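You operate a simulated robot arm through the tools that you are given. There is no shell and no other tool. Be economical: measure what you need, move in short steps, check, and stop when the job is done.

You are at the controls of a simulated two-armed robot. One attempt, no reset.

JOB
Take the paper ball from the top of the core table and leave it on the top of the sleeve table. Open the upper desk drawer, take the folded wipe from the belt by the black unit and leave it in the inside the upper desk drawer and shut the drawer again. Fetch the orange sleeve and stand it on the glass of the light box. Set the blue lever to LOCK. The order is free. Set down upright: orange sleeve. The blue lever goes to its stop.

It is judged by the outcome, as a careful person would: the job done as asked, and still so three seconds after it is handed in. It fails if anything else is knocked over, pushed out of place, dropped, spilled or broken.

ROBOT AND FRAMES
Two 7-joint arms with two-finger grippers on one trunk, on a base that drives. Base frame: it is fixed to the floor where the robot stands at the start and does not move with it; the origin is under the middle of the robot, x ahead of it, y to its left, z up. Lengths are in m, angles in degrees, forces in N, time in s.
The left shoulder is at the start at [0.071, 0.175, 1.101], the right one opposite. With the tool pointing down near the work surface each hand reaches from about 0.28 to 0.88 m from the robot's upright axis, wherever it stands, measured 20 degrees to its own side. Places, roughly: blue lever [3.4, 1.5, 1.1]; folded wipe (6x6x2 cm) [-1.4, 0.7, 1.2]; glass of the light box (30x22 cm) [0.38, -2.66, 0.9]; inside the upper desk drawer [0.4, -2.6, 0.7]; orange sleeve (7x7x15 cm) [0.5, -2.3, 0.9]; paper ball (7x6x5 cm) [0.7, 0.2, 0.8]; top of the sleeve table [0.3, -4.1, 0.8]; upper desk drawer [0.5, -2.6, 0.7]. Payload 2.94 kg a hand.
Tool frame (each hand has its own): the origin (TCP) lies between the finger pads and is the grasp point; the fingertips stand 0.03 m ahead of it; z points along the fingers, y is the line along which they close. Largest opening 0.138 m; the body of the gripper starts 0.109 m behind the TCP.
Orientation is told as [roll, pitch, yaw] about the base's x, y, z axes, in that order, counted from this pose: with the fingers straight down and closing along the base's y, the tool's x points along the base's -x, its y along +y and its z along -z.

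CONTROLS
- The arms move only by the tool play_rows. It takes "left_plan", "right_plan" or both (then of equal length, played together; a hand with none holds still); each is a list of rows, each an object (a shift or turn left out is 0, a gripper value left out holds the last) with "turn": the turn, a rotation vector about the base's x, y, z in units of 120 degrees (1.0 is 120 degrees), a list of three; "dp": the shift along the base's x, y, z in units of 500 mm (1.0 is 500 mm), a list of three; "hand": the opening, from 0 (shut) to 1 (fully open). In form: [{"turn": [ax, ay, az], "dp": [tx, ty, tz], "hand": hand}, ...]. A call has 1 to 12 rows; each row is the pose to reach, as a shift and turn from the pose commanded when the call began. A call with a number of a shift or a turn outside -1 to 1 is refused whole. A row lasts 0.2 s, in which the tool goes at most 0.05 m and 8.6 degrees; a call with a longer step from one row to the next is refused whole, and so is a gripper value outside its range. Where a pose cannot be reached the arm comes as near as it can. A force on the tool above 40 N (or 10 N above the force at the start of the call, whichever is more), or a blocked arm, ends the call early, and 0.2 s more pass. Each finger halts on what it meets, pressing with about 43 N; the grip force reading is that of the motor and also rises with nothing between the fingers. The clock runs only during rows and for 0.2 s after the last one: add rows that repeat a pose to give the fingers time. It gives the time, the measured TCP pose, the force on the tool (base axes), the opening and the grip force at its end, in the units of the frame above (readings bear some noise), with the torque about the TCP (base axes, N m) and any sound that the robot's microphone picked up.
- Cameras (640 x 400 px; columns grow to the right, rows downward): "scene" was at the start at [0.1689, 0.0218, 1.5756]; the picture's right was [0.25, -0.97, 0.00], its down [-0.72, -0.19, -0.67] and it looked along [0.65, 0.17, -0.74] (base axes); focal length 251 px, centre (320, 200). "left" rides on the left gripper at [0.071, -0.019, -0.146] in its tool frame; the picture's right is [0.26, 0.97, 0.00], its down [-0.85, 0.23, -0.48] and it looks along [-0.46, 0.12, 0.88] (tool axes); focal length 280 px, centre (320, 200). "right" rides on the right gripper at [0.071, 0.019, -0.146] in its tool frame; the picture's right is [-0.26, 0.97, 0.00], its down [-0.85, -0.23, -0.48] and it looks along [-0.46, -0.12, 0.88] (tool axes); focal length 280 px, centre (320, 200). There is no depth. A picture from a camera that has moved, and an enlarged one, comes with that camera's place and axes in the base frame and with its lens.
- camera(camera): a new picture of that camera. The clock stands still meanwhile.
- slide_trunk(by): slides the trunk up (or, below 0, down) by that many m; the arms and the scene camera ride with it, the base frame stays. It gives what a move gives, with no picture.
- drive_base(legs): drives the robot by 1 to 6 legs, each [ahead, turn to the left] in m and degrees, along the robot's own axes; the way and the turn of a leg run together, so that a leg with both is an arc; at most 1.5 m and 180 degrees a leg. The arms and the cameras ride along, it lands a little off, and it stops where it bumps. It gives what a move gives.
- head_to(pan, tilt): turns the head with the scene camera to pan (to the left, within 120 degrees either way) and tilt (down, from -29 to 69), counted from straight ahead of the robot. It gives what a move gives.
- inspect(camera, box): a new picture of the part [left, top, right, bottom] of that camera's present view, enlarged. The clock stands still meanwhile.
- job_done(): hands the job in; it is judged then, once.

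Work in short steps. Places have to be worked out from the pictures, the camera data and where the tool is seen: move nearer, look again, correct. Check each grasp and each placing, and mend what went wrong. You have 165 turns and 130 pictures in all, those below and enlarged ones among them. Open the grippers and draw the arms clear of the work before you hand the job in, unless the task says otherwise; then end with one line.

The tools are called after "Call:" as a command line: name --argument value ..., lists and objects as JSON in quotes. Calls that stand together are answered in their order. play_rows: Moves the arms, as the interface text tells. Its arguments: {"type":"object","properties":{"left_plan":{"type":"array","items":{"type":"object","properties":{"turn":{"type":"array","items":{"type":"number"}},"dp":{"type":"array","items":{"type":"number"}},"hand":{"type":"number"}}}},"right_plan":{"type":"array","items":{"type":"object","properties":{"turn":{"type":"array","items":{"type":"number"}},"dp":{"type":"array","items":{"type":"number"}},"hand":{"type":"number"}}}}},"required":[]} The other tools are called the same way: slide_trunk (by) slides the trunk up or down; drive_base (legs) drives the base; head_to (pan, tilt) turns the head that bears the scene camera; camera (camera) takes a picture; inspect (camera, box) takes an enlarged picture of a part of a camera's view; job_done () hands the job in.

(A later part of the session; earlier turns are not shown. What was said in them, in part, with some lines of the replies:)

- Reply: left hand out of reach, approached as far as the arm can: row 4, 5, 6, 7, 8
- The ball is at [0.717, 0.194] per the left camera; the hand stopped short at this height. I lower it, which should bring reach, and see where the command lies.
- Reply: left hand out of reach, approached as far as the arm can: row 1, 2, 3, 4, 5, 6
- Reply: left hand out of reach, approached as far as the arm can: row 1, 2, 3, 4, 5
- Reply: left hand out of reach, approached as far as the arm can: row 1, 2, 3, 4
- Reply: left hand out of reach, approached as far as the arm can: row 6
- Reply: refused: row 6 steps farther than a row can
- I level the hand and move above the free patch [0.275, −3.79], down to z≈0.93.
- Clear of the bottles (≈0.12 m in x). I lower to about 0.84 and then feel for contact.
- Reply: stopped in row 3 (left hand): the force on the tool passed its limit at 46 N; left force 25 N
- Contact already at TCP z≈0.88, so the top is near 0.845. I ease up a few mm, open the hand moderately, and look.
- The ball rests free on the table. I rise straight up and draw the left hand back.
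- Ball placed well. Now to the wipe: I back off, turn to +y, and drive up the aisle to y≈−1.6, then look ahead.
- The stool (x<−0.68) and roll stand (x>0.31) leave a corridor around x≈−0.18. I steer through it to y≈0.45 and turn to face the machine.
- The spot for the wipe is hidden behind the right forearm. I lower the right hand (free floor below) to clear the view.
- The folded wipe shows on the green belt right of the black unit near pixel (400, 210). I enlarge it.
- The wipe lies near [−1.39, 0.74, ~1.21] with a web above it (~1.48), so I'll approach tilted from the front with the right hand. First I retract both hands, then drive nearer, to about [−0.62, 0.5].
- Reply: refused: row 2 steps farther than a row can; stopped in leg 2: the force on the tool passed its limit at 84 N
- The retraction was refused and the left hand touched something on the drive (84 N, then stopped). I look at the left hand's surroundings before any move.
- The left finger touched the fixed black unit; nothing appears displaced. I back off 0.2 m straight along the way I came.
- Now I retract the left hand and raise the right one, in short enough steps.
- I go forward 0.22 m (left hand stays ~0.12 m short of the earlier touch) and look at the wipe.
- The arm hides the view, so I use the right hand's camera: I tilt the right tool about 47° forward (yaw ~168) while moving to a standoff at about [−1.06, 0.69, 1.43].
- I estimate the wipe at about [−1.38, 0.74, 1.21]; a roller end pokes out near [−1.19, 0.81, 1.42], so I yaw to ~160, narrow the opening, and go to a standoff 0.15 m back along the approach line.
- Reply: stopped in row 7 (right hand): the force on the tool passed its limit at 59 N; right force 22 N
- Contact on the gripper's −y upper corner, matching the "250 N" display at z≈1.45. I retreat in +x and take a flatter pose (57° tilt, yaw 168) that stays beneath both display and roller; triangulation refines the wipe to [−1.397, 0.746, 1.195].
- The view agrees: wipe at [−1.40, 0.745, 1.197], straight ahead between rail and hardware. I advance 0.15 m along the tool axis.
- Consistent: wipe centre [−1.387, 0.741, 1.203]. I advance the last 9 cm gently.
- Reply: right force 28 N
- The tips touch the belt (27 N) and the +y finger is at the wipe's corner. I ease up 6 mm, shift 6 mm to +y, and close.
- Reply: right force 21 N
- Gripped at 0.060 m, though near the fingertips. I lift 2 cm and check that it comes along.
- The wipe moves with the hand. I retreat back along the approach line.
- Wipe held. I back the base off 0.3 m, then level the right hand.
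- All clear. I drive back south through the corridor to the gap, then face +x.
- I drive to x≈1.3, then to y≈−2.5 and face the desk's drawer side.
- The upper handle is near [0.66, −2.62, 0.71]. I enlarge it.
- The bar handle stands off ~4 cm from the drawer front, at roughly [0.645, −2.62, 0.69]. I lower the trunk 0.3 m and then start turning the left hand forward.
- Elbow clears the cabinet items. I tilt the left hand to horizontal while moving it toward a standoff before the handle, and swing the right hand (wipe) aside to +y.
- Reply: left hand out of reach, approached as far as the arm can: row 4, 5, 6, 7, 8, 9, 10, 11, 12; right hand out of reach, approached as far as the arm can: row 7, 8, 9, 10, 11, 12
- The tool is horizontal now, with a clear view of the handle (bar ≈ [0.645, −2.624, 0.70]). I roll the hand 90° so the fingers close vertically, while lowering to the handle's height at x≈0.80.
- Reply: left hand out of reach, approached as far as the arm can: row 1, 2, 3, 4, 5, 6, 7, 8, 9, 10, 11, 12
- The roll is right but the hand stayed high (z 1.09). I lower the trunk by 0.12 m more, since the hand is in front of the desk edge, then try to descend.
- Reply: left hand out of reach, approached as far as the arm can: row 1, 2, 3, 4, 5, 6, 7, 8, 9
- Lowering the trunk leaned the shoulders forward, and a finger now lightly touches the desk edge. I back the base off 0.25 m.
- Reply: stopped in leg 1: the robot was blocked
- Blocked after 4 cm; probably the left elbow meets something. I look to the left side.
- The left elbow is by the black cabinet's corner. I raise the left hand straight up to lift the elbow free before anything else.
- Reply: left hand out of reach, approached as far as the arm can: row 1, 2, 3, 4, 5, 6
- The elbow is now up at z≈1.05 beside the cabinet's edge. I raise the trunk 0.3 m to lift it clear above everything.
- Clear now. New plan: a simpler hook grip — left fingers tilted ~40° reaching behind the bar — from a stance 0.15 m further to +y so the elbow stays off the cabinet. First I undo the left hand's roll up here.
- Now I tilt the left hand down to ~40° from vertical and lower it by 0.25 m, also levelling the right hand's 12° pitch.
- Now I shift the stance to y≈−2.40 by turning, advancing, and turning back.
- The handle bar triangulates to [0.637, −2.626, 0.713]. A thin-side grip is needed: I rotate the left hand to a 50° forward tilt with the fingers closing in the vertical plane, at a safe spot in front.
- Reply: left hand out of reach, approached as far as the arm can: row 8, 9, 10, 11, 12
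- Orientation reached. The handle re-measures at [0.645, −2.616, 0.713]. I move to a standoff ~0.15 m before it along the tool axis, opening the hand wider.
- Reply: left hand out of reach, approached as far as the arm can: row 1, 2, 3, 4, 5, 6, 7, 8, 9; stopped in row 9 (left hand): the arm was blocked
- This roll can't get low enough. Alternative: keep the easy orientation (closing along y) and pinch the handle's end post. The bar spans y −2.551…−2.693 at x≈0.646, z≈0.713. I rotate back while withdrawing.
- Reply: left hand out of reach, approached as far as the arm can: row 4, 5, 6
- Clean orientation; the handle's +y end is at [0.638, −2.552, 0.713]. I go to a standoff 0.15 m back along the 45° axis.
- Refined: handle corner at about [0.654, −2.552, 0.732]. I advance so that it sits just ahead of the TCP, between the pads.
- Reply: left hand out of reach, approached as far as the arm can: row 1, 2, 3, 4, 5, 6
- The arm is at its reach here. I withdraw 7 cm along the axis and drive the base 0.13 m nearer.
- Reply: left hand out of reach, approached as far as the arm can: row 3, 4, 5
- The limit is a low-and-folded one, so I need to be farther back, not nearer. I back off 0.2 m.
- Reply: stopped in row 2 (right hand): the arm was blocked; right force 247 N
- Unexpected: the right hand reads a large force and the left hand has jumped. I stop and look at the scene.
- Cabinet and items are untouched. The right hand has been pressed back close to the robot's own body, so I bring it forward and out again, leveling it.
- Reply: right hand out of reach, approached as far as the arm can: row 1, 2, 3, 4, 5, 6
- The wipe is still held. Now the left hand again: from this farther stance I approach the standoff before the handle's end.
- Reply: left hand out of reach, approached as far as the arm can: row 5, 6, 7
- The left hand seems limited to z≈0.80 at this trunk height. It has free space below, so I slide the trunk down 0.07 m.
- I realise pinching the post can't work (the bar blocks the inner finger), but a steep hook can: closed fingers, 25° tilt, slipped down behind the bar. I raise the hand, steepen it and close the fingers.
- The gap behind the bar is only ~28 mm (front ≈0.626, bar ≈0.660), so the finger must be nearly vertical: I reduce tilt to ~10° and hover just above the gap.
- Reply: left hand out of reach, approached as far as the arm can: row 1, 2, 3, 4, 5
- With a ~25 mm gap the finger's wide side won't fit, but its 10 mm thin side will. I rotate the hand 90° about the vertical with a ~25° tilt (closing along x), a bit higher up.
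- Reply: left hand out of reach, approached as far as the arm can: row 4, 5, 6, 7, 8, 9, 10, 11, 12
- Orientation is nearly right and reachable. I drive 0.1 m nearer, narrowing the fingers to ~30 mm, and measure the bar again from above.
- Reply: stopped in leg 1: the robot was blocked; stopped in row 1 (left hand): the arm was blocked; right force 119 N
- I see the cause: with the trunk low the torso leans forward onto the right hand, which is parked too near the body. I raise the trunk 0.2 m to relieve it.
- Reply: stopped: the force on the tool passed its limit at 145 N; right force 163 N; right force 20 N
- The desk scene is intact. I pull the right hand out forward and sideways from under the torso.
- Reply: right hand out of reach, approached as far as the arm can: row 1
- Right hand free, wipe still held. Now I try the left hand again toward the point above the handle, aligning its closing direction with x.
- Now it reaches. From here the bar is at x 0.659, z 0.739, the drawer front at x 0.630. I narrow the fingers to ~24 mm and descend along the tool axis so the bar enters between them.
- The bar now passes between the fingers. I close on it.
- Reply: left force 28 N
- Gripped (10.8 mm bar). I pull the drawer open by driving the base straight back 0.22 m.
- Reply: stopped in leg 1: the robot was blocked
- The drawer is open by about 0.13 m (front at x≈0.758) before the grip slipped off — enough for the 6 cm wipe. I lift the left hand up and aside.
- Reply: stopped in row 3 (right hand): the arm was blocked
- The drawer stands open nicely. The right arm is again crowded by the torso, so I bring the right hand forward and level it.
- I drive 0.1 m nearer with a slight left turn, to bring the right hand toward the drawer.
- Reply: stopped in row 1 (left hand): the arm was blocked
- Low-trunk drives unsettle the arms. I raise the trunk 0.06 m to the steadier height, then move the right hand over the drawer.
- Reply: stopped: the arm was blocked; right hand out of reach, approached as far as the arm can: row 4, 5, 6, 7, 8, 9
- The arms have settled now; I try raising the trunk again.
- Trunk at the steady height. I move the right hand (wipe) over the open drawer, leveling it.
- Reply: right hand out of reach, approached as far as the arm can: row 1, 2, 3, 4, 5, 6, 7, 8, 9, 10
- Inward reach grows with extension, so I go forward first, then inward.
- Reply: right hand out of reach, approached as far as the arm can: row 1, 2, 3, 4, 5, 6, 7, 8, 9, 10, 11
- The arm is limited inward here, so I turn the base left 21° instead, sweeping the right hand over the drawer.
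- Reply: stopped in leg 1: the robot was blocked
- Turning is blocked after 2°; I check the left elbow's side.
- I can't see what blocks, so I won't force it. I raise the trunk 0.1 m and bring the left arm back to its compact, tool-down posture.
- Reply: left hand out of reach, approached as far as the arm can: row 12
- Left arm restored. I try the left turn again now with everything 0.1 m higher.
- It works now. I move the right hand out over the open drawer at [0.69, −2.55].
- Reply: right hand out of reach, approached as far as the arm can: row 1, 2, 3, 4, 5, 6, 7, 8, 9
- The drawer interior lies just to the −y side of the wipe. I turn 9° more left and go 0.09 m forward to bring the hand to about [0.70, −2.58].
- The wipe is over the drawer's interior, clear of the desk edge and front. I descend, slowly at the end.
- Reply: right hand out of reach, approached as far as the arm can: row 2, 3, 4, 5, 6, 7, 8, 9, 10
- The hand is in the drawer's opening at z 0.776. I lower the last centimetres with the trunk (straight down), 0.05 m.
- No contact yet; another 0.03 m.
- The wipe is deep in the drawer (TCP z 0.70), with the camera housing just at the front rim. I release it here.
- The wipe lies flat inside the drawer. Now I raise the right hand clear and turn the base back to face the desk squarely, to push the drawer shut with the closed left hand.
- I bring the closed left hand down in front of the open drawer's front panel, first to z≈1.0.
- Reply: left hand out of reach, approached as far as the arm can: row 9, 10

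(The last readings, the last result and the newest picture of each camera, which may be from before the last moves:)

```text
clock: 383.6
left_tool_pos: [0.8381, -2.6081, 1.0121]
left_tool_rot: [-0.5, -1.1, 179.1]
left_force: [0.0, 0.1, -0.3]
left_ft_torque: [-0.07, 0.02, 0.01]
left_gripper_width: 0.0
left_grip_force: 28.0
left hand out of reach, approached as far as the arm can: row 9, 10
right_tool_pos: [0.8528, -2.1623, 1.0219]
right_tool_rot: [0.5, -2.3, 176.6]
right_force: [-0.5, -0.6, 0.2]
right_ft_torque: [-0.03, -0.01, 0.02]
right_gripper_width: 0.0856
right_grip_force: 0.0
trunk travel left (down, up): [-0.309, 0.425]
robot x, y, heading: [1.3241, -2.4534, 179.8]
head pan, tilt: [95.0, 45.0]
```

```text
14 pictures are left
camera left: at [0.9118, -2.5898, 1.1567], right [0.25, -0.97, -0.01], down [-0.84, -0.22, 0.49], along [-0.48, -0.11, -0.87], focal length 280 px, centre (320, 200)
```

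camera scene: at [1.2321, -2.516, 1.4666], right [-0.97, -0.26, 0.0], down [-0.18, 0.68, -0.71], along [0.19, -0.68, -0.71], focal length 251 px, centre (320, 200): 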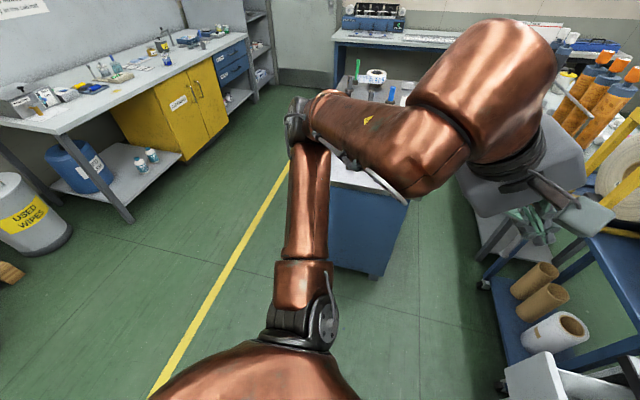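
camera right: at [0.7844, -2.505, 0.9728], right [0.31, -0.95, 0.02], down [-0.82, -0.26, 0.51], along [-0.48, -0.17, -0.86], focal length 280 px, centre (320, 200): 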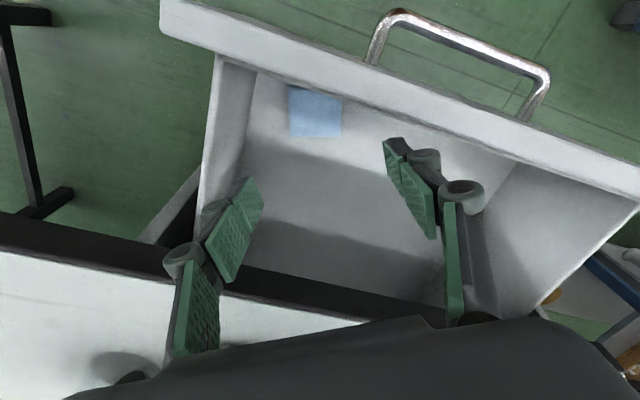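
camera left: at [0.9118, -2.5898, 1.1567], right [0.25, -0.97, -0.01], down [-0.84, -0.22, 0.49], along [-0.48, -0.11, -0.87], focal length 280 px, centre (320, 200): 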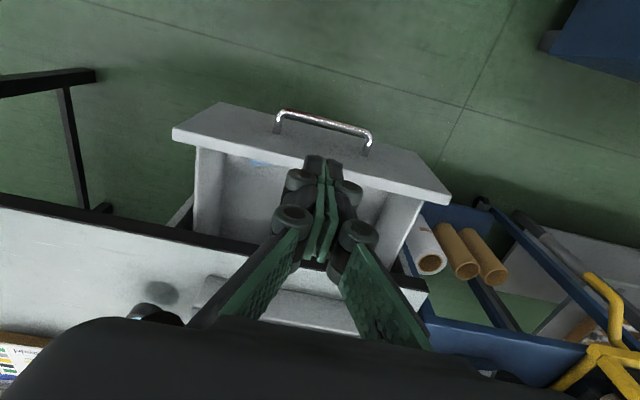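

The front's outer face is at x≈0.795. To get low enough I back the base 0.14 m, slide the trunk down 0.1 m, and reach down farther from the body.

Call:
drive_base --legs '[[-0.14, 0]]'

Call:
slide_trunk --by -0.1

Call:
play_rows --left_plan '[{"dp": [-0.06, 0, -0.02]}, {"dp": [-0.12, 0, -0.05]}, {"dp": [-0.17, 0, -0.1]}, {"dp": [-0.19, 0, -0.16]}, {"dp": [-0.19, 0, -0.2]}, {"dp": [-0.19, 0, -0.235]}, {"dp": [-0.19, 0, -0.235]}]'

```text
clock: 384.9
left_tool_pos: [0.9812, -2.6105, 1.0133]
left_tool_rot: [-0.6, -1.2, 179.2]
left_force: [1.0, -0.5, 1.5]
left_ft_torque: [-0.01, 0.1, -0.04]
left_gripper_width: 0.0001
left_grip_force: 28.3
right_tool_pos: [0.994, -2.1641, 1.0256]
right_tool_rot: [0.5, -2.5, 176.7]
right_force: [0.6, 0.0, 0.9]
right_ft_torque: [0.01, 0.08, -0.01]
right_gripper_width: 0.0857
right_grip_force: 0.2
trunk travel left (down, up): [-0.309, 0.425]
robot x, y, heading: [1.4616, -2.4555, 179.7]
head pan, tilt: [95.0, 45.0]
```

```text
clock: 386.2
left_tool_pos: [0.9784, -2.6102, 0.9126]
left_tool_rot: [-0.6, -1.1, 179.2]
left_force: [0.0, 0.6, 0.0]
left_ft_torque: [0.0, 0.04, 0.0]
left_gripper_width: 0.0002
left_grip_force: 28.5
right_tool_pos: [0.9919, -2.1644, 0.9235]
right_tool_rot: [0.6, -2.4, 176.5]
right_force: [-0.8, -0.3, 0.3]
right_ft_torque: [-0.02, 0.02, 0.03]
right_gripper_width: 0.0854
right_grip_force: 0.0
trunk travel left (down, up): [-0.209, 0.525]
robot x, y, heading: [1.4655, -2.4567, 179.7]
head pan, tilt: [95.0, 45.0]
```

```text
clock: 387.9
left_tool_pos: [0.9084, -2.6273, 0.8535]
left_tool_rot: [-0.8, -1.2, 179.1]
left_force: [0.4, -0.2, 0.4]
left_ft_torque: [0.03, 0.01, -0.02]
left_gripper_width: 0.0
left_grip_force: 28.5
left hand out of reach, approached as far as the arm can: row 2, 3, 4, 5, 6, 7
right_tool_pos: [0.9902, -2.1644, 0.9221]
right_tool_rot: [0.5, -2.3, 176.7]
right_force: [0.0, 0.1, -0.8]
right_ft_torque: [-0.01, 0.0, -0.02]
right_gripper_width: 0.0855
right_grip_force: 0.0
trunk travel left (down, up): [-0.209, 0.525]
robot x, y, heading: [1.4617, -2.4531, 179.8]
head pan, tilt: [95.0, 45.0]
```

I slide the trunk 0.055 m further down, so the fingertips are level with the upper strip of the drawer front, above the handle.

Call:
slide_trunk --by -0.055

Call:
camera --camera "left"

```text
clock: 388.8
left_tool_pos: [0.9085, -2.6281, 0.7991]
left_tool_rot: [-0.5, -1.1, 179.3]
left_force: [0.7, -0.6, -0.8]
left_ft_torque: [0.0, -0.01, 0.0]
left_gripper_width: 0.0
left_grip_force: 28.7
right_tool_pos: [0.9914, -2.1642, 0.8681]
right_tool_rot: [0.5, -2.5, 176.7]
right_force: [-0.2, -0.8, 0.5]
right_ft_torque: [0.0, 0.04, 0.01]
right_gripper_width: 0.0854
right_grip_force: 0.1
trunk travel left (down, up): [-0.154, 0.58]
robot x, y, heading: [1.458, -2.4592, 179.8]
head pan, tilt: [95.0, 45.0]
```

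```text
13 pictures are left
camera left: at [0.982, -2.6096, 0.9448], right [0.25, -0.97, -0.02], down [-0.84, -0.22, 0.49], along [-0.48, -0.11, -0.87], focal length 280 px, centre (320, 200)
```

left: 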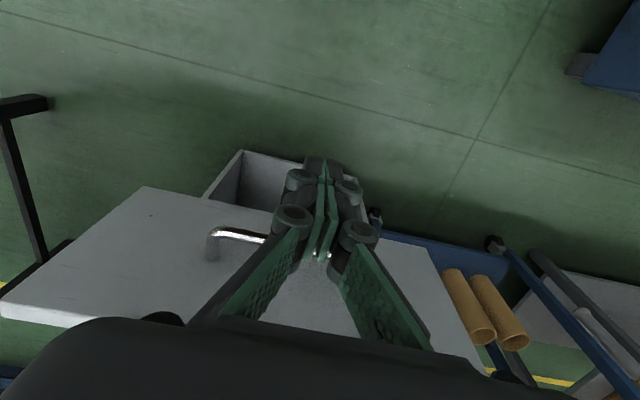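

Finger tips (z≈0.77) are above the bar (0.745) and ~0.11 m in front of the panel. I drive forward 0.265 m to push the drawer shut.

Call:
drive_base --legs '[[0.265, 0]]'

Call:
head_to --pan 15 --tilt 60

Call:
camera --camera "scene"

```text
clock: 390.7
left_tool_pos: [0.6407, -2.6272, 0.7972]
left_tool_rot: [-0.6, -1.0, 179.2]
left_force: [2.4, 0.5, -1.1]
left_ft_torque: [-0.03, 0.02, 0.03]
left_gripper_width: 0.0
left_grip_force: 28.5
right_tool_pos: [0.722, -2.1632, 0.868]
right_tool_rot: [0.5, -2.3, 176.8]
right_force: [-0.3, -0.3, 0.5]
right_ft_torque: [-0.01, 0.0, -0.01]
right_gripper_width: 0.0857
right_grip_force: 0.1
trunk travel left (down, up): [-0.154, 0.58]
robot x, y, heading: [1.1966, -2.4531, 179.8]
head pan, tilt: [95.0, 45.0]
```

```text
clock: 392.2
left_tool_pos: [0.6411, -2.6282, 0.7963]
left_tool_rot: [-0.6, -0.8, 179.3]
left_force: [-0.1, 0.5, 0.1]
left_ft_torque: [-0.02, -0.02, 0.03]
left_gripper_width: 0.0001
left_grip_force: 28.4
right_tool_pos: [0.7233, -2.1638, 0.8681]
right_tool_rot: [0.5, -2.3, 176.7]
right_force: [-0.2, -0.3, 1.2]
right_ft_torque: [-0.04, -0.02, 0.01]
right_gripper_width: 0.0856
right_grip_force: 0.1
trunk travel left (down, up): [-0.154, 0.58]
robot x, y, heading: [1.1938, -2.4541, 180.0]
head pan, tilt: [15.0, 60.0]
```

```text
12 pictures are left
camera scene: at [0.9369, -2.4686, 1.4304], right [-0.25, 0.97, 0.0], down [0.84, 0.22, -0.5], along [-0.48, -0.13, -0.87], focal length 251 px, centre (320, 200)
```

scene: 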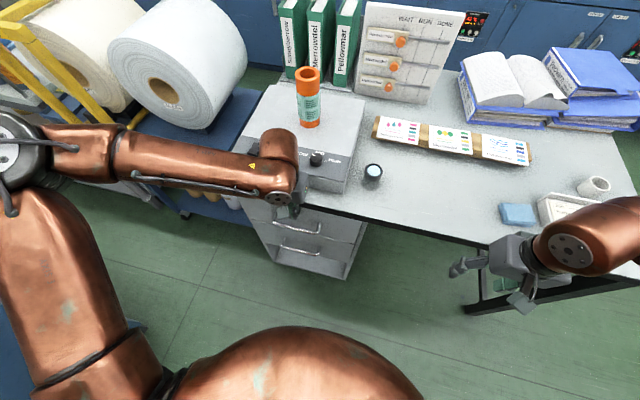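

The drawer looks shut. I nudge 5 mm more with the arm to feel the end stop.

Call:
play_rows --left_plan '[{"dp": [-0.006, 0, 0]}, {"dp": [-0.012, 0, 0]}, {"dp": [-0.012, 0, 0]}]'

Call:
inspect --camera "scene" --box '[230, 160, 390, 290]'

```text
clock: 393.0
left_tool_pos: [0.641, -2.628, 0.7979]
left_tool_rot: [-0.5, -0.5, 179.3]
left_force: [37.7, 0.3, 2.8]
left_ft_torque: [-0.27, 0.96, 0.09]
left_gripper_width: 0.0
left_grip_force: 28.6
right_tool_pos: [0.7262, -2.164, 0.8695]
right_tool_rot: [0.5, -2.5, 176.8]
right_force: [-0.9, 0.2, 0.3]
right_ft_torque: [-0.03, 0.0, -0.02]
right_gripper_width: 0.0855
right_grip_force: 0.1
trunk travel left (down, up): [-0.154, 0.58]
robot x, y, heading: [1.193, -2.4484, 179.6]
head pan, tilt: [15.0, 60.0]
```

```text
3.08 times, centred on (310, 225) of scene
camera zoom: at [0.9412, -2.4685, 1.4312], right [-0.25, 0.97, 0.0], down [0.84, 0.22, -0.5], along [-0.49, -0.13, -0.86], focal length 774 px, centre (351, 123)
```

zoom: 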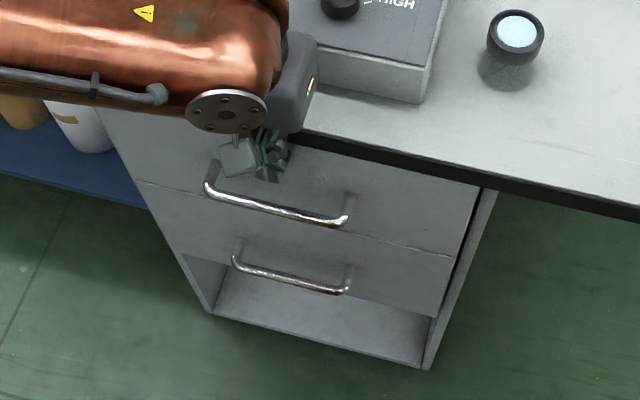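

Drawer shut firmly (38 N end stop). I back out 0.65 m, raise the trunk, and face +y for the drive to the lever.

Call:
drive_base --legs '[[-0.3, 0]]'

Call:
slide_trunk --by 0.27

Call:
drive_base --legs '[[-0.35, 0], [0, -90], [1.5, 0], [0.9, 0]]'

Call:
head_to --pan -20 --tilt 25

Call:
camera --camera "scene"

```text
clock: 395.1
left_tool_pos: [0.9334, -2.6289, 0.7984]
left_tool_rot: [-0.5, -0.9, 179.5]
left_force: [0.2, -0.1, 0.5]
left_ft_torque: [0.04, 0.0, 0.01]
left_gripper_width: 0.0003
left_grip_force: 28.4
right_tool_pos: [1.0219, -2.1657, 0.8663]
right_tool_rot: [0.4, -2.3, 176.9]
right_force: [0.8, 0.5, 0.2]
right_ft_torque: [0.0, 0.02, 0.01]
right_gripper_width: 0.0857
right_grip_force: 0.1
trunk travel left (down, up): [-0.154, 0.58]
robot x, y, heading: [1.4938, -2.4573, 179.7]
head pan, tilt: [15.0, 60.0]
```

```text
clock: 397.8
left_tool_pos: [0.9733, -2.6297, 1.1559]
left_tool_rot: [-0.5, -11.1, 179.4]
left_force: [-0.5, 0.3, 0.6]
left_ft_torque: [0.01, 0.05, 0.0]
left_gripper_width: 0.0
left_grip_force: 28.2
right_tool_pos: [1.0204, -2.1646, 1.1368]
right_tool_rot: [0.5, -2.3, 176.9]
right_force: [-0.6, 0.8, 0.3]
right_ft_torque: [0.02, 0.0, 0.01]
right_gripper_width: 0.0856
right_grip_force: 0.1
trunk travel left (down, up): [-0.424, 0.31]
robot x, y, heading: [1.4934, -2.4561, 179.9]
head pan, tilt: [15.0, 60.0]
```

```text
clock: 415.3
left_tool_pos: [1.6182, 0.4676, 1.1563]
left_tool_rot: [-0.6, -11.3, 90.8]
left_force: [-1.0, 0.9, -0.1]
left_ft_torque: [-0.05, -0.01, 0.01]
left_gripper_width: 0.0
left_grip_force: 28.4
right_tool_pos: [2.0844, 0.4281, 1.1372]
right_tool_rot: [0.5, -2.3, 88.2]
right_force: [-0.1, -0.3, -0.2]
right_ft_torque: [-0.05, 0.05, 0.04]
right_gripper_width: 0.0854
right_grip_force: 0.0
trunk travel left (down, up): [-0.424, 0.31]
robot x, y, heading: [1.8064, -0.0461, 91.3]
head pan, tilt: [15.0, 60.0]
```

```text
clock: 416.3
left_tool_pos: [1.6178, 0.4671, 1.1559]
left_tool_rot: [-0.6, -11.3, 90.7]
left_force: [-0.3, -0.3, 0.1]
left_ft_torque: [0.02, -0.02, 0.01]
left_gripper_width: 0.0
left_grip_force: 28.6
right_tool_pos: [2.0835, 0.4283, 1.1362]
right_tool_rot: [0.5, -2.2, 88.2]
right_force: [0.4, 0.1, -0.2]
right_ft_torque: [0.02, -0.03, 0.0]
right_gripper_width: 0.0857
right_grip_force: 0.0
trunk travel left (down, up): [-0.424, 0.31]
robot x, y, heading: [1.802, -0.051, 91.5]
head pan, tilt: [-20.0, 25.0]
```

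```text
10 pictures are left
camera scene: at [1.8336, 0.0563, 1.761], right [0.95, -0.32, 0.0], down [-0.14, -0.4, -0.91], along [0.29, 0.86, -0.42], focal length 251 px, centre (320, 200)
```

scene: 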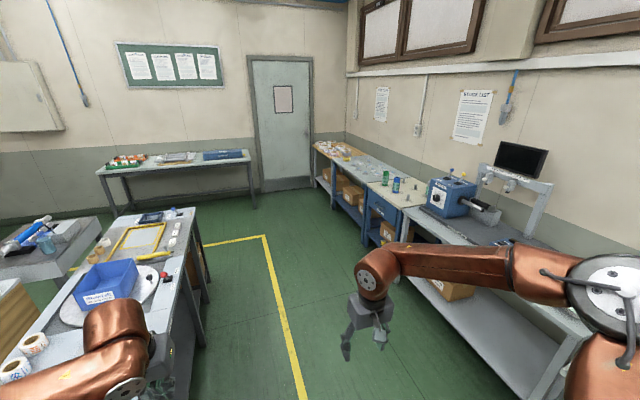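

The blue lever machine is ahead right, on the bench whose front edge is at x≈2.85; tables on the left reach x≈1.55. I steer to about [2.16, 1.3] and face +x.

Call:
drive_base --legs '[[0, -16], [1.4, 0], [0, -75]]'

Call:
head_to --pan 8 --tilt 28

Call:
camera --camera "scene"

```text
clock: 427.5
left_tool_pos: [2.682, 1.4929, 1.1562]
left_tool_rot: [-0.5, -11.3, -0.6]
left_force: [-0.1, 0.1, -0.2]
left_ft_torque: [0.01, -0.04, -0.02]
left_gripper_width: 0.0002
left_grip_force: 28.7
right_tool_pos: [2.632, 1.0292, 1.1377]
right_tool_rot: [0.5, -2.4, -3.2]
right_force: [-0.2, -0.5, -0.7]
right_ft_torque: [0.03, 0.0, -0.01]
right_gripper_width: 0.0852
right_grip_force: 0.1
trunk travel left (down, up): [-0.424, 0.31]
robot x, y, heading: [2.1617, 1.317, -0.1]
head pan, tilt: [-20.0, 25.0]
```

```text
clock: 428.4
left_tool_pos: [2.681, 1.4923, 1.1564]
left_tool_rot: [-0.4, -11.3, -0.5]
left_force: [1.0, 0.5, -1.1]
left_ft_torque: [0.02, -0.04, 0.03]
left_gripper_width: 0.0
left_grip_force: 28.3
right_tool_pos: [2.6326, 1.0288, 1.1369]
right_tool_rot: [0.5, -2.3, -3.3]
right_force: [-0.5, -0.3, -0.7]
right_ft_torque: [-0.01, 0.0, 0.01]
right_gripper_width: 0.0857
right_grip_force: 0.0
trunk travel left (down, up): [-0.424, 0.31]
robot x, y, heading: [2.1629, 1.3201, -0.1]
head pan, tilt: [8.0, 28.0]
```

```text
9 pictures are left
camera scene: at [2.2676, 1.3328, 1.7563], right [0.14, -0.99, 0.0], down [-0.47, -0.06, -0.88], along [0.87, 0.12, -0.47], focal length 251 px, centre (320, 200)
```

scene: 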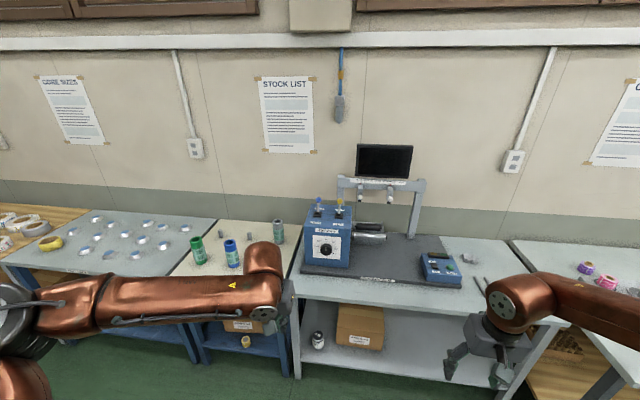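

The blue unit has a blue and a yellow lever on top. I enlarge it.

Call:
inspect --camera "scene" --box '[290, 180, 390, 280]'

```text
4.00 times, centred on (340, 230) of scene
camera zoom: at [2.2676, 1.3328, 1.7563], right [0.14, -0.99, 0.0], down [-0.47, -0.06, -0.88], along [0.87, 0.12, -0.47], focal length 1006 px, centre (240, 80)
```

zoom: 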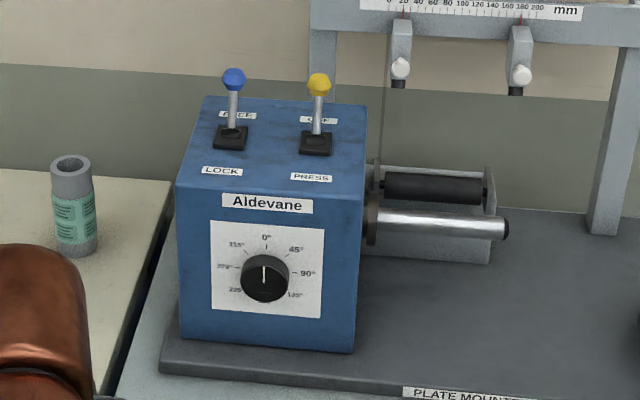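

The blue stick leans to FREE (rear); LOCK is toward me. Ball at about [3.40, 1.498, 1.145], base near [3.376, 1.50, 1.07]. I raise both hands, open the left a little, and drive 0.33 m nearer.

Call:
play_rows --left_plan '[{"dp": [-0.02, 0, 0.08], "hand": 0.45}, {"dp": [-0.04, 0, 0.16], "hand": 0.45}, {"dp": [-0.06, 0, 0.24], "hand": 0.45}, {"dp": [-0.06, 0, 0.28], "hand": 0.45}, {"dp": [-0.06, 0, 0.28], "hand": 0.45}]' --right_plan '[{"dp": [-0.04, 0, 0.06]}, {"dp": [-0.08, 0, 0.12]}, {"dp": [-0.12, 0, 0.18]}, {"dp": [-0.14, 0, 0.22]}, {"dp": [-0.14, 0, 0.22]}]'

Call:
drive_base --legs '[[0.33, 0]]'

```text
clock: 429.6
left_tool_pos: [2.6513, 1.4943, 1.2966]
left_tool_rot: [-0.5, -11.2, -0.7]
left_force: [0.4, -0.3, 0.2]
left_ft_torque: [-0.01, 0.02, 0.01]
left_gripper_width: 0.062
left_grip_force: 0.1
right_tool_pos: [2.5628, 1.0289, 1.2467]
right_tool_rot: [0.6, -2.2, -3.1]
right_force: [0.3, 0.0, 0.1]
right_ft_torque: [-0.01, 0.05, 0.0]
right_gripper_width: 0.0854
right_grip_force: 0.0
trunk travel left (down, up): [-0.424, 0.31]
robot x, y, heading: [2.1633, 1.3183, -0.4]
head pan, tilt: [8.0, 28.0]
```

```text
clock: 431.8
left_tool_pos: [2.9822, 1.4958, 1.2967]
left_tool_rot: [-0.5, -11.1, -0.2]
left_force: [0.1, -0.2, -0.1]
left_ft_torque: [0.05, -0.02, -0.03]
left_gripper_width: 0.0623
left_grip_force: 0.0
right_tool_pos: [2.8966, 1.0308, 1.2467]
right_tool_rot: [0.6, -2.2, -2.9]
right_force: [0.7, -0.5, -0.9]
right_ft_torque: [-0.01, 0.01, -0.03]
right_gripper_width: 0.0855
right_grip_force: 0.1
trunk travel left (down, up): [-0.424, 0.31]
robot x, y, heading: [2.4928, 1.3181, 0.0]
head pan, tilt: [8.0, 28.0]
```

I tilt the left hand forward to ~52° and extend to a standoff at about [3.22, 1.498, 1.27].

Call:
play_rows --left_plan '[{"dp": [0.07, 0, 0.02], "turn": [0, -0.057, 0]}, {"dp": [0.15, 0.001, 0.02], "turn": [0, -0.114, 0]}, {"dp": [0.23, 0.002, 0.01], "turn": [0, -0.171, 0]}, {"dp": [0.31, 0.003, 0], "turn": [0, -0.228, 0]}, {"dp": [0.39, 0.004, -0.02], "turn": [0, -0.285, 0]}, {"dp": [0.45, 0.004, -0.04], "turn": [0, -0.342, 0]}, {"dp": [0.476, 0.004, -0.05], "turn": [0, -0.342, 0]}, {"dp": [0.476, 0.004, -0.05], "turn": [0, -0.342, 0]}]'

Call:
camera --camera "left"

```text
clock: 433.6
left_tool_pos: [3.1735, 1.5241, 1.2648]
left_tool_rot: [-0.3, -52.5, -0.4]
left_force: [-0.5, 0.3, 0.3]
left_ft_torque: [0.02, 0.03, 0.01]
left_gripper_width: 0.0622
left_grip_force: 0.2
left hand out of reach, approached as far as the arm can: row 4, 5, 6, 7, 8
right_tool_pos: [2.8945, 1.0337, 1.2479]
right_tool_rot: [0.4, -2.3, -2.8]
right_force: [-0.4, 0.2, 0.0]
right_ft_torque: [-0.01, -0.02, -0.03]
right_gripper_width: 0.0855
right_grip_force: 0.0
trunk travel left (down, up): [-0.424, 0.31]
robot x, y, heading: [2.4914, 1.3197, 0.3]
head pan, tilt: [8.0, 28.0]
```

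```text
7 pictures are left
camera left: at [3.0134, 1.5091, 1.2986], right [-0.15, 0.97, -0.21], down [0.14, 0.23, 0.96], along [0.98, 0.11, -0.17], focal length 280 px, centre (320, 200)
```

left: 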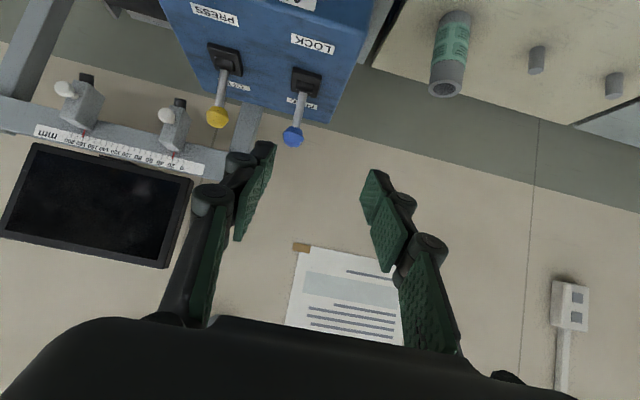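

Ball triangulates to [3.372, 1.495, 1.162], its base to ~[3.35, 1.495, 1.09]. To gain reach I lower the trunk 0.15 m (it leans forward) and flatten the tool to ~67°.

Call:
slide_trunk --by -0.15

Call:
play_rows --left_plan '[{"dp": [0, -0.02, 0.06], "turn": [0, -0.04, 0]}, {"dp": [0, -0.04, 0.12], "turn": [0, -0.08, 0]}, {"dp": [0.03, -0.058, 0.16], "turn": [0, -0.125, 0]}, {"dp": [0.08, -0.058, 0.17], "turn": [0, -0.125, 0]}, {"dp": [0.13, -0.058, 0.17], "turn": [0, -0.125, 0]}, {"dp": [0.18, -0.058, 0.17], "turn": [0, -0.125, 0]}, {"dp": [0.23, -0.058, 0.17], "turn": [0, -0.125, 0]}, {"dp": [0.23, -0.058, 0.17], "turn": [0, -0.125, 0]}]'

```text
clock: 435.4
left_tool_pos: [3.1742, 1.5256, 1.1123]
left_tool_rot: [-0.2, -52.4, -0.4]
left_force: [-0.1, 0.0, 0.7]
left_ft_torque: [-0.03, 0.02, -0.01]
left_gripper_width: 0.062
left_grip_force: 0.0
right_tool_pos: [2.8941, 1.0317, 1.0984]
right_tool_rot: [0.6, -2.5, -2.8]
right_force: [-0.6, 0.5, 0.3]
right_ft_torque: [0.03, -0.01, -0.02]
right_gripper_width: 0.0855
right_grip_force: 0.0
trunk travel left (down, up): [-0.274, 0.46]
robot x, y, heading: [2.4928, 1.3146, 0.4]
head pan, tilt: [8.0, 28.0]
```

```text
clock: 437.1
left_tool_pos: [3.2669, 1.5096, 1.2104]
left_tool_rot: [0.1, -67.3, -0.6]
left_force: [0.2, 0.4, 0.4]
left_ft_torque: [-0.01, -0.02, 0.03]
left_gripper_width: 0.0621
left_grip_force: 0.0
left hand out of reach, approached as far as the arm can: row 6, 7, 8
right_tool_pos: [2.8964, 1.0326, 1.0973]
right_tool_rot: [0.5, -2.3, -2.7]
right_force: [0.2, 0.1, 0.6]
right_ft_torque: [-0.04, 0.02, 0.01]
right_gripper_width: 0.0857
right_grip_force: 0.0
trunk travel left (down, up): [-0.274, 0.46]
robot x, y, heading: [2.4931, 1.3193, 0.3]
head pan, tilt: [8.0, 28.0]
```

The bench's front edge is really at x≈3.0, so I have room. I raise the hand 2.5 cm, correct y, and drive 0.1 m nearer.

Call:
play_rows --left_plan '[{"dp": [-0.02, -0.015, 0.03]}, {"dp": [-0.03, -0.029, 0.05]}, {"dp": [-0.03, -0.029, 0.05]}]'

Call:
drive_base --legs '[[0.12, 0]]'

Call:
camera --camera "left"

```text
clock: 437.9
left_tool_pos: [3.2525, 1.5007, 1.2315]
left_tool_rot: [0.2, -67.4, -0.7]
left_force: [-0.5, 0.5, 0.2]
left_ft_torque: [0.01, 0.0, 0.01]
left_gripper_width: 0.0622
left_grip_force: 0.1
left hand out of reach, approached as far as the arm can: row 2, 3
right_tool_pos: [2.8956, 1.0322, 1.0965]
right_tool_rot: [0.5, -2.3, -2.8]
right_force: [-0.2, -0.5, 0.0]
right_ft_torque: [0.02, -0.01, -0.01]
right_gripper_width: 0.0854
right_grip_force: 0.0
trunk travel left (down, up): [-0.274, 0.46]
robot x, y, heading: [2.4944, 1.3206, 0.6]
head pan, tilt: [8.0, 28.0]
```

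```text
clock: 439.2
left_tool_pos: [3.3691, 1.5006, 1.2336]
left_tool_rot: [0.0, -67.5, -0.7]
left_force: [0.1, 0.1, 0.2]
left_ft_torque: [0.0, 0.05, 0.01]
left_gripper_width: 0.0621
left_grip_force: 0.0
right_tool_pos: [3.0103, 1.0328, 1.0968]
right_tool_rot: [0.6, -2.4, -2.8]
right_force: [0.5, -0.6, 0.0]
right_ft_torque: [-0.02, -0.01, -0.01]
right_gripper_width: 0.0858
right_grip_force: 0.1
trunk travel left (down, up): [-0.274, 0.46]
robot x, y, heading: [2.6086, 1.3189, 0.3]
head pan, tilt: [8.0, 28.0]
```

```text
6 pictures are left
camera left: at [3.2064, 1.4849, 1.2254], right [-0.09, 0.97, -0.24], down [-0.11, 0.23, 0.97], along [0.99, 0.11, 0.09], focal length 280 px, centre (320, 200)
```

left: 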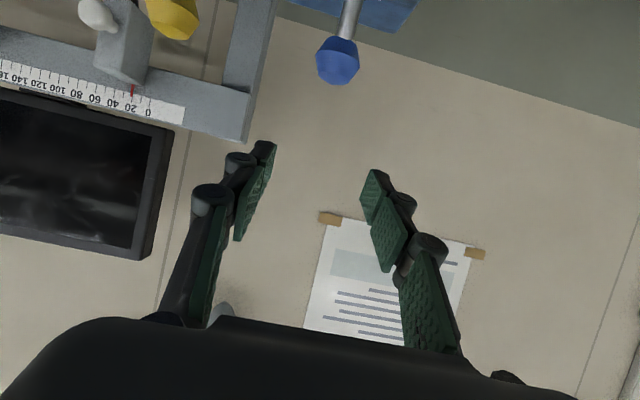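

Ball confirmed at [3.367, 1.494, 1.162], 24 mm across. I lower so it sits between the fingers, then close.

Call:
play_rows --left_plan '[{"dp": [-0.01, -0.013, 0]}, {"dp": [-0.02, -0.013, -0.04]}, {"dp": [-0.022, -0.013, -0.08]}, {"dp": [-0.022, -0.013, -0.115]}, {"dp": [-0.022, -0.013, -0.135]}, {"dp": [-0.022, -0.013, -0.135]}]'

Call:
camera --camera "left"

```text
clock: 440.6
left_tool_pos: [3.3607, 1.4949, 1.1655]
left_tool_rot: [0.0, -67.4, -0.7]
left_force: [-0.3, -0.2, 0.4]
left_ft_torque: [0.03, -0.01, -0.01]
left_gripper_width: 0.0621
left_grip_force: 0.2
right_tool_pos: [3.0138, 1.0319, 1.0965]
right_tool_rot: [0.5, -2.4, -2.8]
right_force: [0.1, 0.0, 0.7]
right_ft_torque: [0.04, 0.04, 0.01]
right_gripper_width: 0.0854
right_grip_force: 0.0
trunk travel left (down, up): [-0.274, 0.46]
robot x, y, heading: [2.611, 1.3204, -0.0]
head pan, tilt: [8.0, 28.0]
```

```text
5 pictures are left
camera left: at [3.1983, 1.4798, 1.1569], right [-0.09, 0.97, -0.24], down [-0.11, 0.23, 0.97], along [0.99, 0.11, 0.09], focal length 280 px, centre (320, 200)
```

left: 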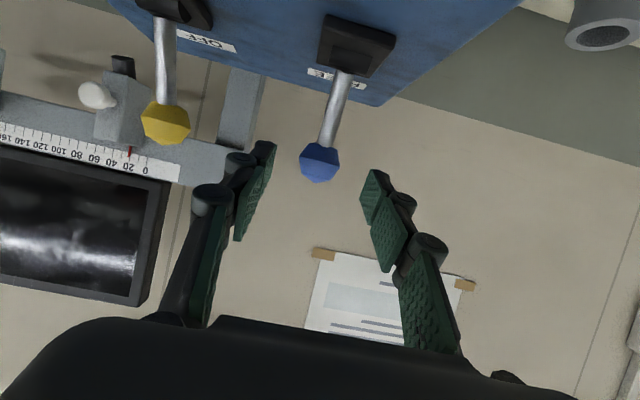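

The ball is centred between the fingertips. I close on it.

Call:
play_rows --left_plan '[{"hand": 0.3}, {"hand": 0.05}, {"hand": 0.05}, {"hand": 0.05}, {"hand": 0.05}, {"hand": 0.05}]'

```text
clock: 442.0
left_tool_pos: [3.3602, 1.4952, 1.1663]
left_tool_rot: [0.0, -67.4, -0.7]
left_force: [0.9, -0.3, -0.3]
left_ft_torque: [0.02, -0.03, -0.02]
left_gripper_width: 0.0069
left_grip_force: 0.0
right_tool_pos: [3.0128, 1.0319, 1.0964]
right_tool_rot: [0.5, -2.2, -2.7]
right_force: [-0.5, -0.8, -0.5]
right_ft_torque: [-0.02, 0.02, 0.02]
right_gripper_width: 0.0858
right_grip_force: 0.0
trunk travel left (down, up): [-0.274, 0.46]
robot x, y, heading: [2.6098, 1.3133, 0.1]
head pan, tilt: [8.0, 28.0]
```

It closed on nothing: re-triangulating, the ball is at [3.399, 1.495, 1.150], just beyond the tips. I open again, drive 3 cm forward and correct the height.

Call:
play_rows --left_plan '[{"hand": 0.45}, {"hand": 0.45}, {"hand": 0.45}, {"hand": 0.45}, {"hand": 0.45, "dp": [0, 0, -0.01]}, {"hand": 0.45, "dp": [0, 0, -0.022]}]'

Call:
drive_base --legs '[[0.032, 0]]'

Call:
camera --camera "left"

```text
clock: 443.4
left_tool_pos: [3.3591, 1.4945, 1.154]
left_tool_rot: [0.0, -67.4, -0.7]
left_force: [-0.3, -0.4, 0.1]
left_ft_torque: [0.0, -0.02, -0.01]
left_gripper_width: 0.0619
left_grip_force: 0.0
right_tool_pos: [3.0135, 1.0321, 1.097]
right_tool_rot: [0.5, -2.2, -2.7]
right_force: [0.4, -0.9, 0.3]
right_ft_torque: [0.02, 0.04, 0.0]
right_gripper_width: 0.0855
right_grip_force: 0.0
trunk travel left (down, up): [-0.274, 0.46]
robot x, y, heading: [2.6103, 1.3238, 0.0]
head pan, tilt: [8.0, 28.0]
```

```text
clock: 444.2
left_tool_pos: [3.3808, 1.4929, 1.1621]
left_tool_rot: [-0.1, -68.1, -0.7]
left_force: [-1.3, -0.5, 0.5]
left_ft_torque: [0.0, 0.14, 0.04]
left_gripper_width: 0.0624
left_grip_force: 0.0
right_tool_pos: [3.0341, 1.033, 1.1031]
right_tool_rot: [0.6, -2.9, -2.8]
right_force: [-0.7, 0.8, 1.1]
right_ft_torque: [-0.02, -0.18, 0.0]
right_gripper_width: 0.0855
right_grip_force: 0.0
trunk travel left (down, up): [-0.274, 0.46]
robot x, y, heading: [2.6397, 1.3199, -0.0]
head pan, tilt: [8.0, 28.0]
```

```text
4 pictures are left
camera left: at [3.2179, 1.4783, 1.1529], right [-0.08, 0.97, -0.24], down [-0.12, 0.23, 0.96], along [0.99, 0.11, 0.1], focal length 280 px, centre (320, 200)
```

left: 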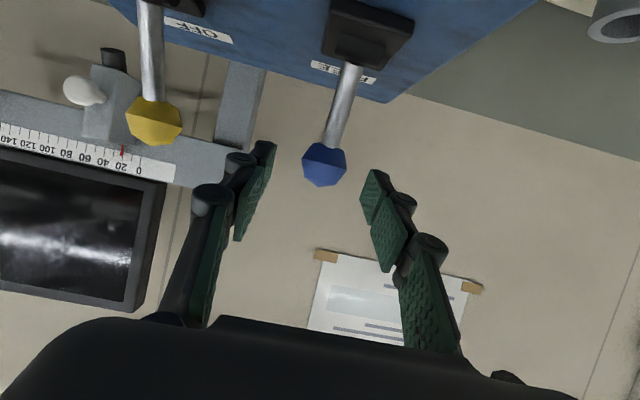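

The ball is at z≈1.149, slightly below and ahead of the tool axis. I shift 12 mm forward and 12 mm down, and close.

Call:
play_rows --left_plan '[{"dp": [0, 0.002, -0.012]}, {"dp": [0.012, 0.003, -0.024]}, {"dp": [0.026, 0.004, -0.026]}, {"dp": [0.026, 0.004, -0.026], "hand": 0.3}, {"dp": [0.026, 0.004, -0.026], "hand": 0.05}, {"dp": [0.026, 0.004, -0.026], "hand": 0.05}, {"dp": [0.026, 0.004, -0.026], "hand": 0.05}, {"dp": [0.026, 0.004, -0.026], "hand": 0.05}, {"dp": [0.026, 0.004, -0.026], "hand": 0.05}]'

```text
clock: 446.2
left_tool_pos: [3.4006, 1.4946, 1.1475]
left_tool_rot: [-0.2, -67.8, -0.8]
left_force: [0.4, -5.3, 3.8]
left_ft_torque: [-0.02, -0.09, -0.12]
left_gripper_width: 0.0296
left_grip_force: 45.4
right_tool_pos: [3.039, 1.0324, 1.1007]
right_tool_rot: [0.7, -2.7, -2.8]
right_force: [0.1, -0.2, -0.1]
right_ft_torque: [0.01, 0.02, 0.02]
right_gripper_width: 0.0857
right_grip_force: 0.2
trunk travel left (down, up): [-0.274, 0.46]
robot x, y, heading: [2.6421, 1.3185, -0.2]
head pan, tilt: [8.0, 28.0]
```

Gripped the ball (30 mm). I pull it along its arc toward LOCK (−x), over the top and down to the stop.

Call:
play_rows --left_plan '[{"dp": [-0.02, 0, 0.01]}, {"dp": [-0.05, 0, 0.02]}, {"dp": [-0.08, 0, 0.024]}, {"dp": [-0.11, 0, 0.02]}, {"dp": [-0.14, 0, 0.01]}, {"dp": [-0.16, 0, 0.0]}, {"dp": [-0.17, 0, -0.006]}, {"dp": [-0.18, 0, -0.012]}]'

```text
clock: 448.0
left_tool_pos: [3.3078, 1.4994, 1.1341]
left_tool_rot: [-0.3, -67.0, -0.5]
left_force: [-1.2, 0.5, -4.1]
left_ft_torque: [0.02, 0.1, 0.0]
left_gripper_width: 0.0071
left_grip_force: 0.4
right_tool_pos: [3.0394, 1.0343, 1.1002]
right_tool_rot: [0.5, -2.7, -2.7]
right_force: [-0.6, 0.2, 0.2]
right_ft_torque: [-0.03, -0.02, 0.0]
right_gripper_width: 0.0856
right_grip_force: 0.0
trunk travel left (down, up): [-0.274, 0.46]
robot x, y, heading: [2.6436, 1.3159, 0.4]
head pan, tilt: [8.0, 28.0]
```

The ball slipped out somewhere along the way. I raise the hand and look at the lever's position.

Call:
play_rows --left_plan '[{"dp": [-0.04, 0, 0.08], "hand": 0.05}, {"dp": [-0.1, 0.02, 0.16]}, {"dp": [-0.16, 0.06, 0.2]}, {"dp": [-0.22, 0.12, 0.2]}, {"dp": [-0.22, 0.2, 0.2]}]'

Call:
head_to --pan 15 --tilt 35

Call:
camera --camera "scene"

```text
refused: row 2 steps farther than a row can; nothing moved
```

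```text
clock: 448.7
left_tool_pos: [3.3105, 1.4962, 1.14]
left_tool_rot: [-0.1, -67.8, -0.7]
left_force: [-1.9, 0.1, -0.5]
left_ft_torque: [0.01, 0.02, 0.01]
left_gripper_width: 0.0066
left_grip_force: 0.0
right_tool_pos: [3.0387, 1.0321, 1.1007]
right_tool_rot: [0.7, -2.6, -2.6]
right_force: [1.2, 0.3, 0.7]
right_ft_torque: [-0.03, -0.01, -0.01]
right_gripper_width: 0.0857
right_grip_force: 0.0
trunk travel left (down, up): [-0.274, 0.46]
robot x, y, heading: [2.6429, 1.322, 0.2]
head pan, tilt: [15.0, 35.0]
```

```text
3 pictures are left
camera scene: at [2.8193, 1.3438, 1.5936], right [0.26, -0.97, 0.0], down [-0.55, -0.15, -0.82], along [0.79, 0.21, -0.57], focal length 251 px, centre (320, 200)
```

scene: 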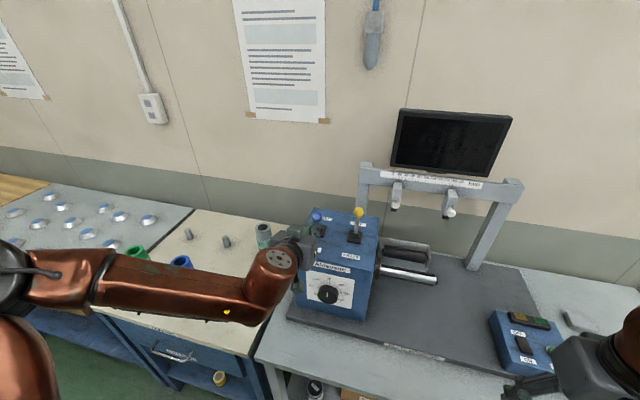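

The blue ball is now at about x 3.35 (yellow, untouched, at 3.41) — only partly moved. I'll hook it from behind with the closed fingers at a steeper 45° tilt: first up and over.

Call:
play_rows --left_plan '[{"dp": [-0.02, 0, 0.08], "hand": 0.0}, {"dp": [-0.02, 0, 0.16], "hand": 0.0}, {"dp": [0, 0, 0.2], "turn": [0, 0.065, 0]}, {"dp": [0.04, 0, 0.2], "turn": [0, 0.13, 0]}, {"dp": [0.08, 0, 0.2], "turn": [0, 0.19, 0]}, {"dp": [0.12, 0, 0.19], "turn": [0, 0.19, 0]}, {"dp": [0.14, 0, 0.18], "turn": [0, 0.19, 0]}, {"dp": [0.14, 0, 0.18], "turn": [0, 0.19, 0]}]'

```text
clock: 450.5
left_tool_pos: [3.3492, 1.5172, 1.2253]
left_tool_rot: [-0.5, -44.9, -0.4]
left_force: [0.1, 0.4, -0.8]
left_ft_torque: [0.01, -0.03, -0.01]
left_gripper_width: 0.0
left_grip_force: 27.9
left hand out of reach, approached as far as the arm can: row 5, 6, 7, 8
right_tool_pos: [3.041, 1.0314, 1.0986]
right_tool_rot: [0.5, -2.6, -2.6]
right_force: [-0.5, 0.2, 1.0]
right_ft_torque: [0.0, 0.01, 0.0]
right_gripper_width: 0.0857
right_grip_force: 0.1
trunk travel left (down, up): [-0.274, 0.46]
robot x, y, heading: [2.6418, 1.3199, -0.0]
head pan, tilt: [15.0, 35.0]
```

I drive 4.5 cm forward and then line up y, staying above the ball.

Call:
drive_base --legs '[[0.045, 0]]'

Call:
play_rows --left_plan '[{"dp": [0, -0.02, 0]}, {"dp": [0, -0.042, 0]}, {"dp": [0, -0.042, 0]}, {"dp": [0, -0.042, 0]}]'

Call:
camera --camera "left"

```text
clock: 451.4
left_tool_pos: [3.3809, 1.5191, 1.2318]
left_tool_rot: [-0.6, -45.4, -0.3]
left_force: [0.4, 0.1, -3.7]
left_ft_torque: [-0.06, -0.2, -0.04]
left_gripper_width: 0.0001
left_grip_force: 28.4
right_tool_pos: [3.0719, 1.0345, 1.1022]
right_tool_rot: [0.7, -3.4, -2.6]
right_force: [-1.1, 0.8, -0.3]
right_ft_torque: [0.0, -0.11, 0.03]
right_gripper_width: 0.0857
right_grip_force: 0.1
trunk travel left (down, up): [-0.274, 0.46]
robot x, y, heading: [2.6864, 1.3198, -0.1]
head pan, tilt: [15.0, 35.0]
```

```text
clock: 452.4
left_tool_pos: [3.3831, 1.5061, 1.2331]
left_tool_rot: [-0.7, -45.4, -0.2]
left_force: [0.0, -0.4, 1.2]
left_ft_torque: [0.03, -0.03, -0.02]
left_gripper_width: 0.0
left_grip_force: 28.1
left hand out of reach, approached as far as the arm can: row 2, 3, 4
right_tool_pos: [3.0744, 1.0331, 1.1026]
right_tool_rot: [0.7, -3.4, -2.6]
right_force: [-1.3, -0.2, 0.3]
right_ft_torque: [-0.03, -0.03, -0.01]
right_gripper_width: 0.0858
right_grip_force: 0.0
trunk travel left (down, up): [-0.274, 0.46]
robot x, y, heading: [2.6837, 1.3171, 0.0]
head pan, tilt: [15.0, 35.0]
```

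```text
2 pictures are left
camera left: at [3.2287, 1.4916, 1.2867], right [-0.17, 0.97, -0.19], down [0.26, 0.23, 0.94], along [0.95, 0.11, -0.29], focal length 280 px, centre (320, 200)
```

left: 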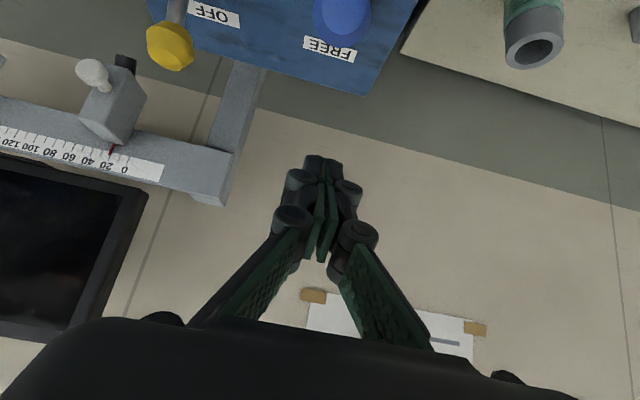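

The FREE label is now uncovered and the ball is at x≈3.32, so it's near LOCK already. To make sure it is at its stop, I lower behind the ball and pull −x until it resists.

Call:
play_rows --left_plan '[{"dp": [-0.01, -0.01, -0.05]}, {"dp": [-0.016, -0.016, -0.116]}, {"dp": [-0.05, -0.016, -0.118]}, {"dp": [-0.08, -0.016, -0.118]}, {"dp": [-0.11, -0.016, -0.118]}, {"dp": [-0.135, -0.016, -0.12]}, {"dp": [-0.16, -0.016, -0.125]}, {"dp": [-0.18, -0.016, -0.13]}, {"dp": [-0.2, -0.016, -0.135]}]'

```text
clock: 453.5
left_tool_pos: [3.344, 1.4987, 1.185]
left_tool_rot: [-1.0, -46.6, -0.1]
left_force: [10.7, -0.2, 4.9]
left_ft_torque: [-0.02, -0.39, 0.04]
left_gripper_width: 0.0
left_grip_force: 28.0
right_tool_pos: [3.074, 1.0317, 1.1026]
right_tool_rot: [0.7, -3.3, -2.7]
right_force: [-0.1, 0.1, 0.3]
right_ft_torque: [0.01, -0.07, 0.0]
right_gripper_width: 0.0856
right_grip_force: 0.1
trunk travel left (down, up): [-0.274, 0.46]
robot x, y, heading: [2.6869, 1.3162, -0.2]
head pan, tilt: [15.0, 35.0]
stopped in row 5 (left hand): the force on the tool passed its limit at 47 N (the readings are from after the stop); the commanded pose is now the measured one
```

The ball resists firmly (47 N) right where expected — it's at the stop. I lift the hand up and back off, then check with an enlarged view.

Call:
play_rows --left_plan '[{"dp": [0.02, 0, 0.02]}, {"dp": [0.02, 0, 0.1]}, {"dp": [0.0, 0, 0.18]}, {"dp": [-0.07, 0.02, 0.22]}, {"dp": [-0.15, 0.05, 0.24]}, {"dp": [-0.23, 0.09, 0.24]}, {"dp": [-0.31, 0.13, 0.24]}, {"dp": [-0.39, 0.17, 0.24]}, {"dp": [-0.47, 0.2, 0.24]}]'

Call:
inspect --camera "scene" --box '[270, 180, 390, 280]'

```text
clock: 455.5
left_tool_pos: [3.1102, 1.5996, 1.3017]
left_tool_rot: [-1.0, -46.3, -0.1]
left_force: [-0.3, 0.3, 0.3]
left_ft_torque: [-0.02, 0.0, -0.01]
left_gripper_width: 0.0
left_grip_force: 28.1
right_tool_pos: [3.0746, 1.0342, 1.1032]
right_tool_rot: [0.6, -3.4, -2.6]
right_force: [-0.5, -0.6, 0.7]
right_ft_torque: [-0.02, 0.01, -0.02]
right_gripper_width: 0.0856
right_grip_force: 0.0
trunk travel left (down, up): [-0.274, 0.46]
robot x, y, heading: [2.6917, 1.3191, -0.1]
head pan, tilt: [15.0, 35.0]
```

```text
4.00 times, centred on (330, 230) of scene
camera zoom: at [2.8642, 1.3451, 1.5936], right [0.26, -0.97, 0.0], down [-0.55, -0.15, -0.82], along [0.79, 0.21, -0.57], focal length 1006 px, centre (280, 80)
```

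zoom: 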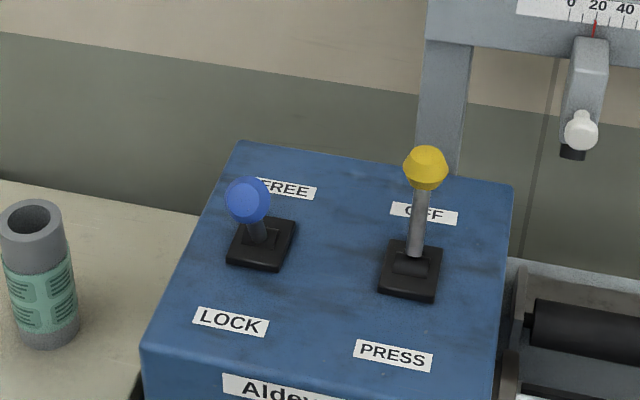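

The blue lever now leans to LOCK while yellow remains at OFF. I back the base away and open the grippers.

Call:
drive_base --legs '[[-0.35, 0]]'

Call:
play_rows --left_plan '[{"hand": 0.5}, {"hand": 1.0}, {"hand": 1.0}, {"hand": 1.0}, {"hand": 1.0}, {"hand": 1.0}, {"hand": 1.0}, {"hand": 1.0}, {"hand": 1.0}]' --right_plan '[{"hand": 1.0}, {"hand": 1.0}, {"hand": 1.0}, {"hand": 1.0}, {"hand": 1.0}, {"hand": 1.0}, {"hand": 1.0}, {"hand": 1.0}, {"hand": 1.0}]'

```text
clock: 457.8
left_tool_pos: [2.7654, 1.5988, 1.3011]
left_tool_rot: [-1.0, -46.4, 0.0]
left_force: [-0.2, 0.3, -0.3]
left_ft_torque: [0.01, -0.03, -0.01]
left_gripper_width: 0.0
left_grip_force: 28.7
right_tool_pos: [2.7325, 1.0329, 1.1025]
right_tool_rot: [0.7, -3.4, -2.4]
right_force: [0.3, 0.8, 0.3]
right_ft_torque: [0.01, -0.05, 0.0]
right_gripper_width: 0.0854
right_grip_force: 0.0
trunk travel left (down, up): [-0.274, 0.46]
robot x, y, heading: [2.3423, 1.3198, 0.2]
head pan, tilt: [15.0, 35.0]
```

```text
clock: 459.8
left_tool_pos: [2.7666, 1.5986, 1.3002]
left_tool_rot: [-0.8, -46.3, 0.1]
left_force: [0.1, -0.1, 0.0]
left_ft_torque: [-0.01, 0.01, -0.03]
left_gripper_width: 0.138
left_grip_force: 0.0
right_tool_pos: [2.7315, 1.0336, 1.102]
right_tool_rot: [0.7, -3.3, -2.3]
right_force: [0.1, 0.5, -0.4]
right_ft_torque: [0.02, 0.04, 0.0]
right_gripper_width: 0.1378
right_grip_force: 0.1
trunk travel left (down, up): [-0.274, 0.46]
robot x, y, heading: [2.343, 1.3164, -0.1]
head pan, tilt: [15.0, 35.0]
```

Everything is in place, both grippers are open and the arms are clear. I hand the job in.

Call:
job_done

```text
The job is handed in.
```

The job is handed in, with all four tasks done. The paper ball is on the sleeve table and the folded wipe is in the upper desk drawer, which is shut. The orange sleeve stands upright on the light box glass and the blue lever is at LOCK against its stop. Along the way the arms bumped the black unit and its display on the machine and the desk edge, and were blocked near the black cabinet. The pictures I took showed nothing displaced.
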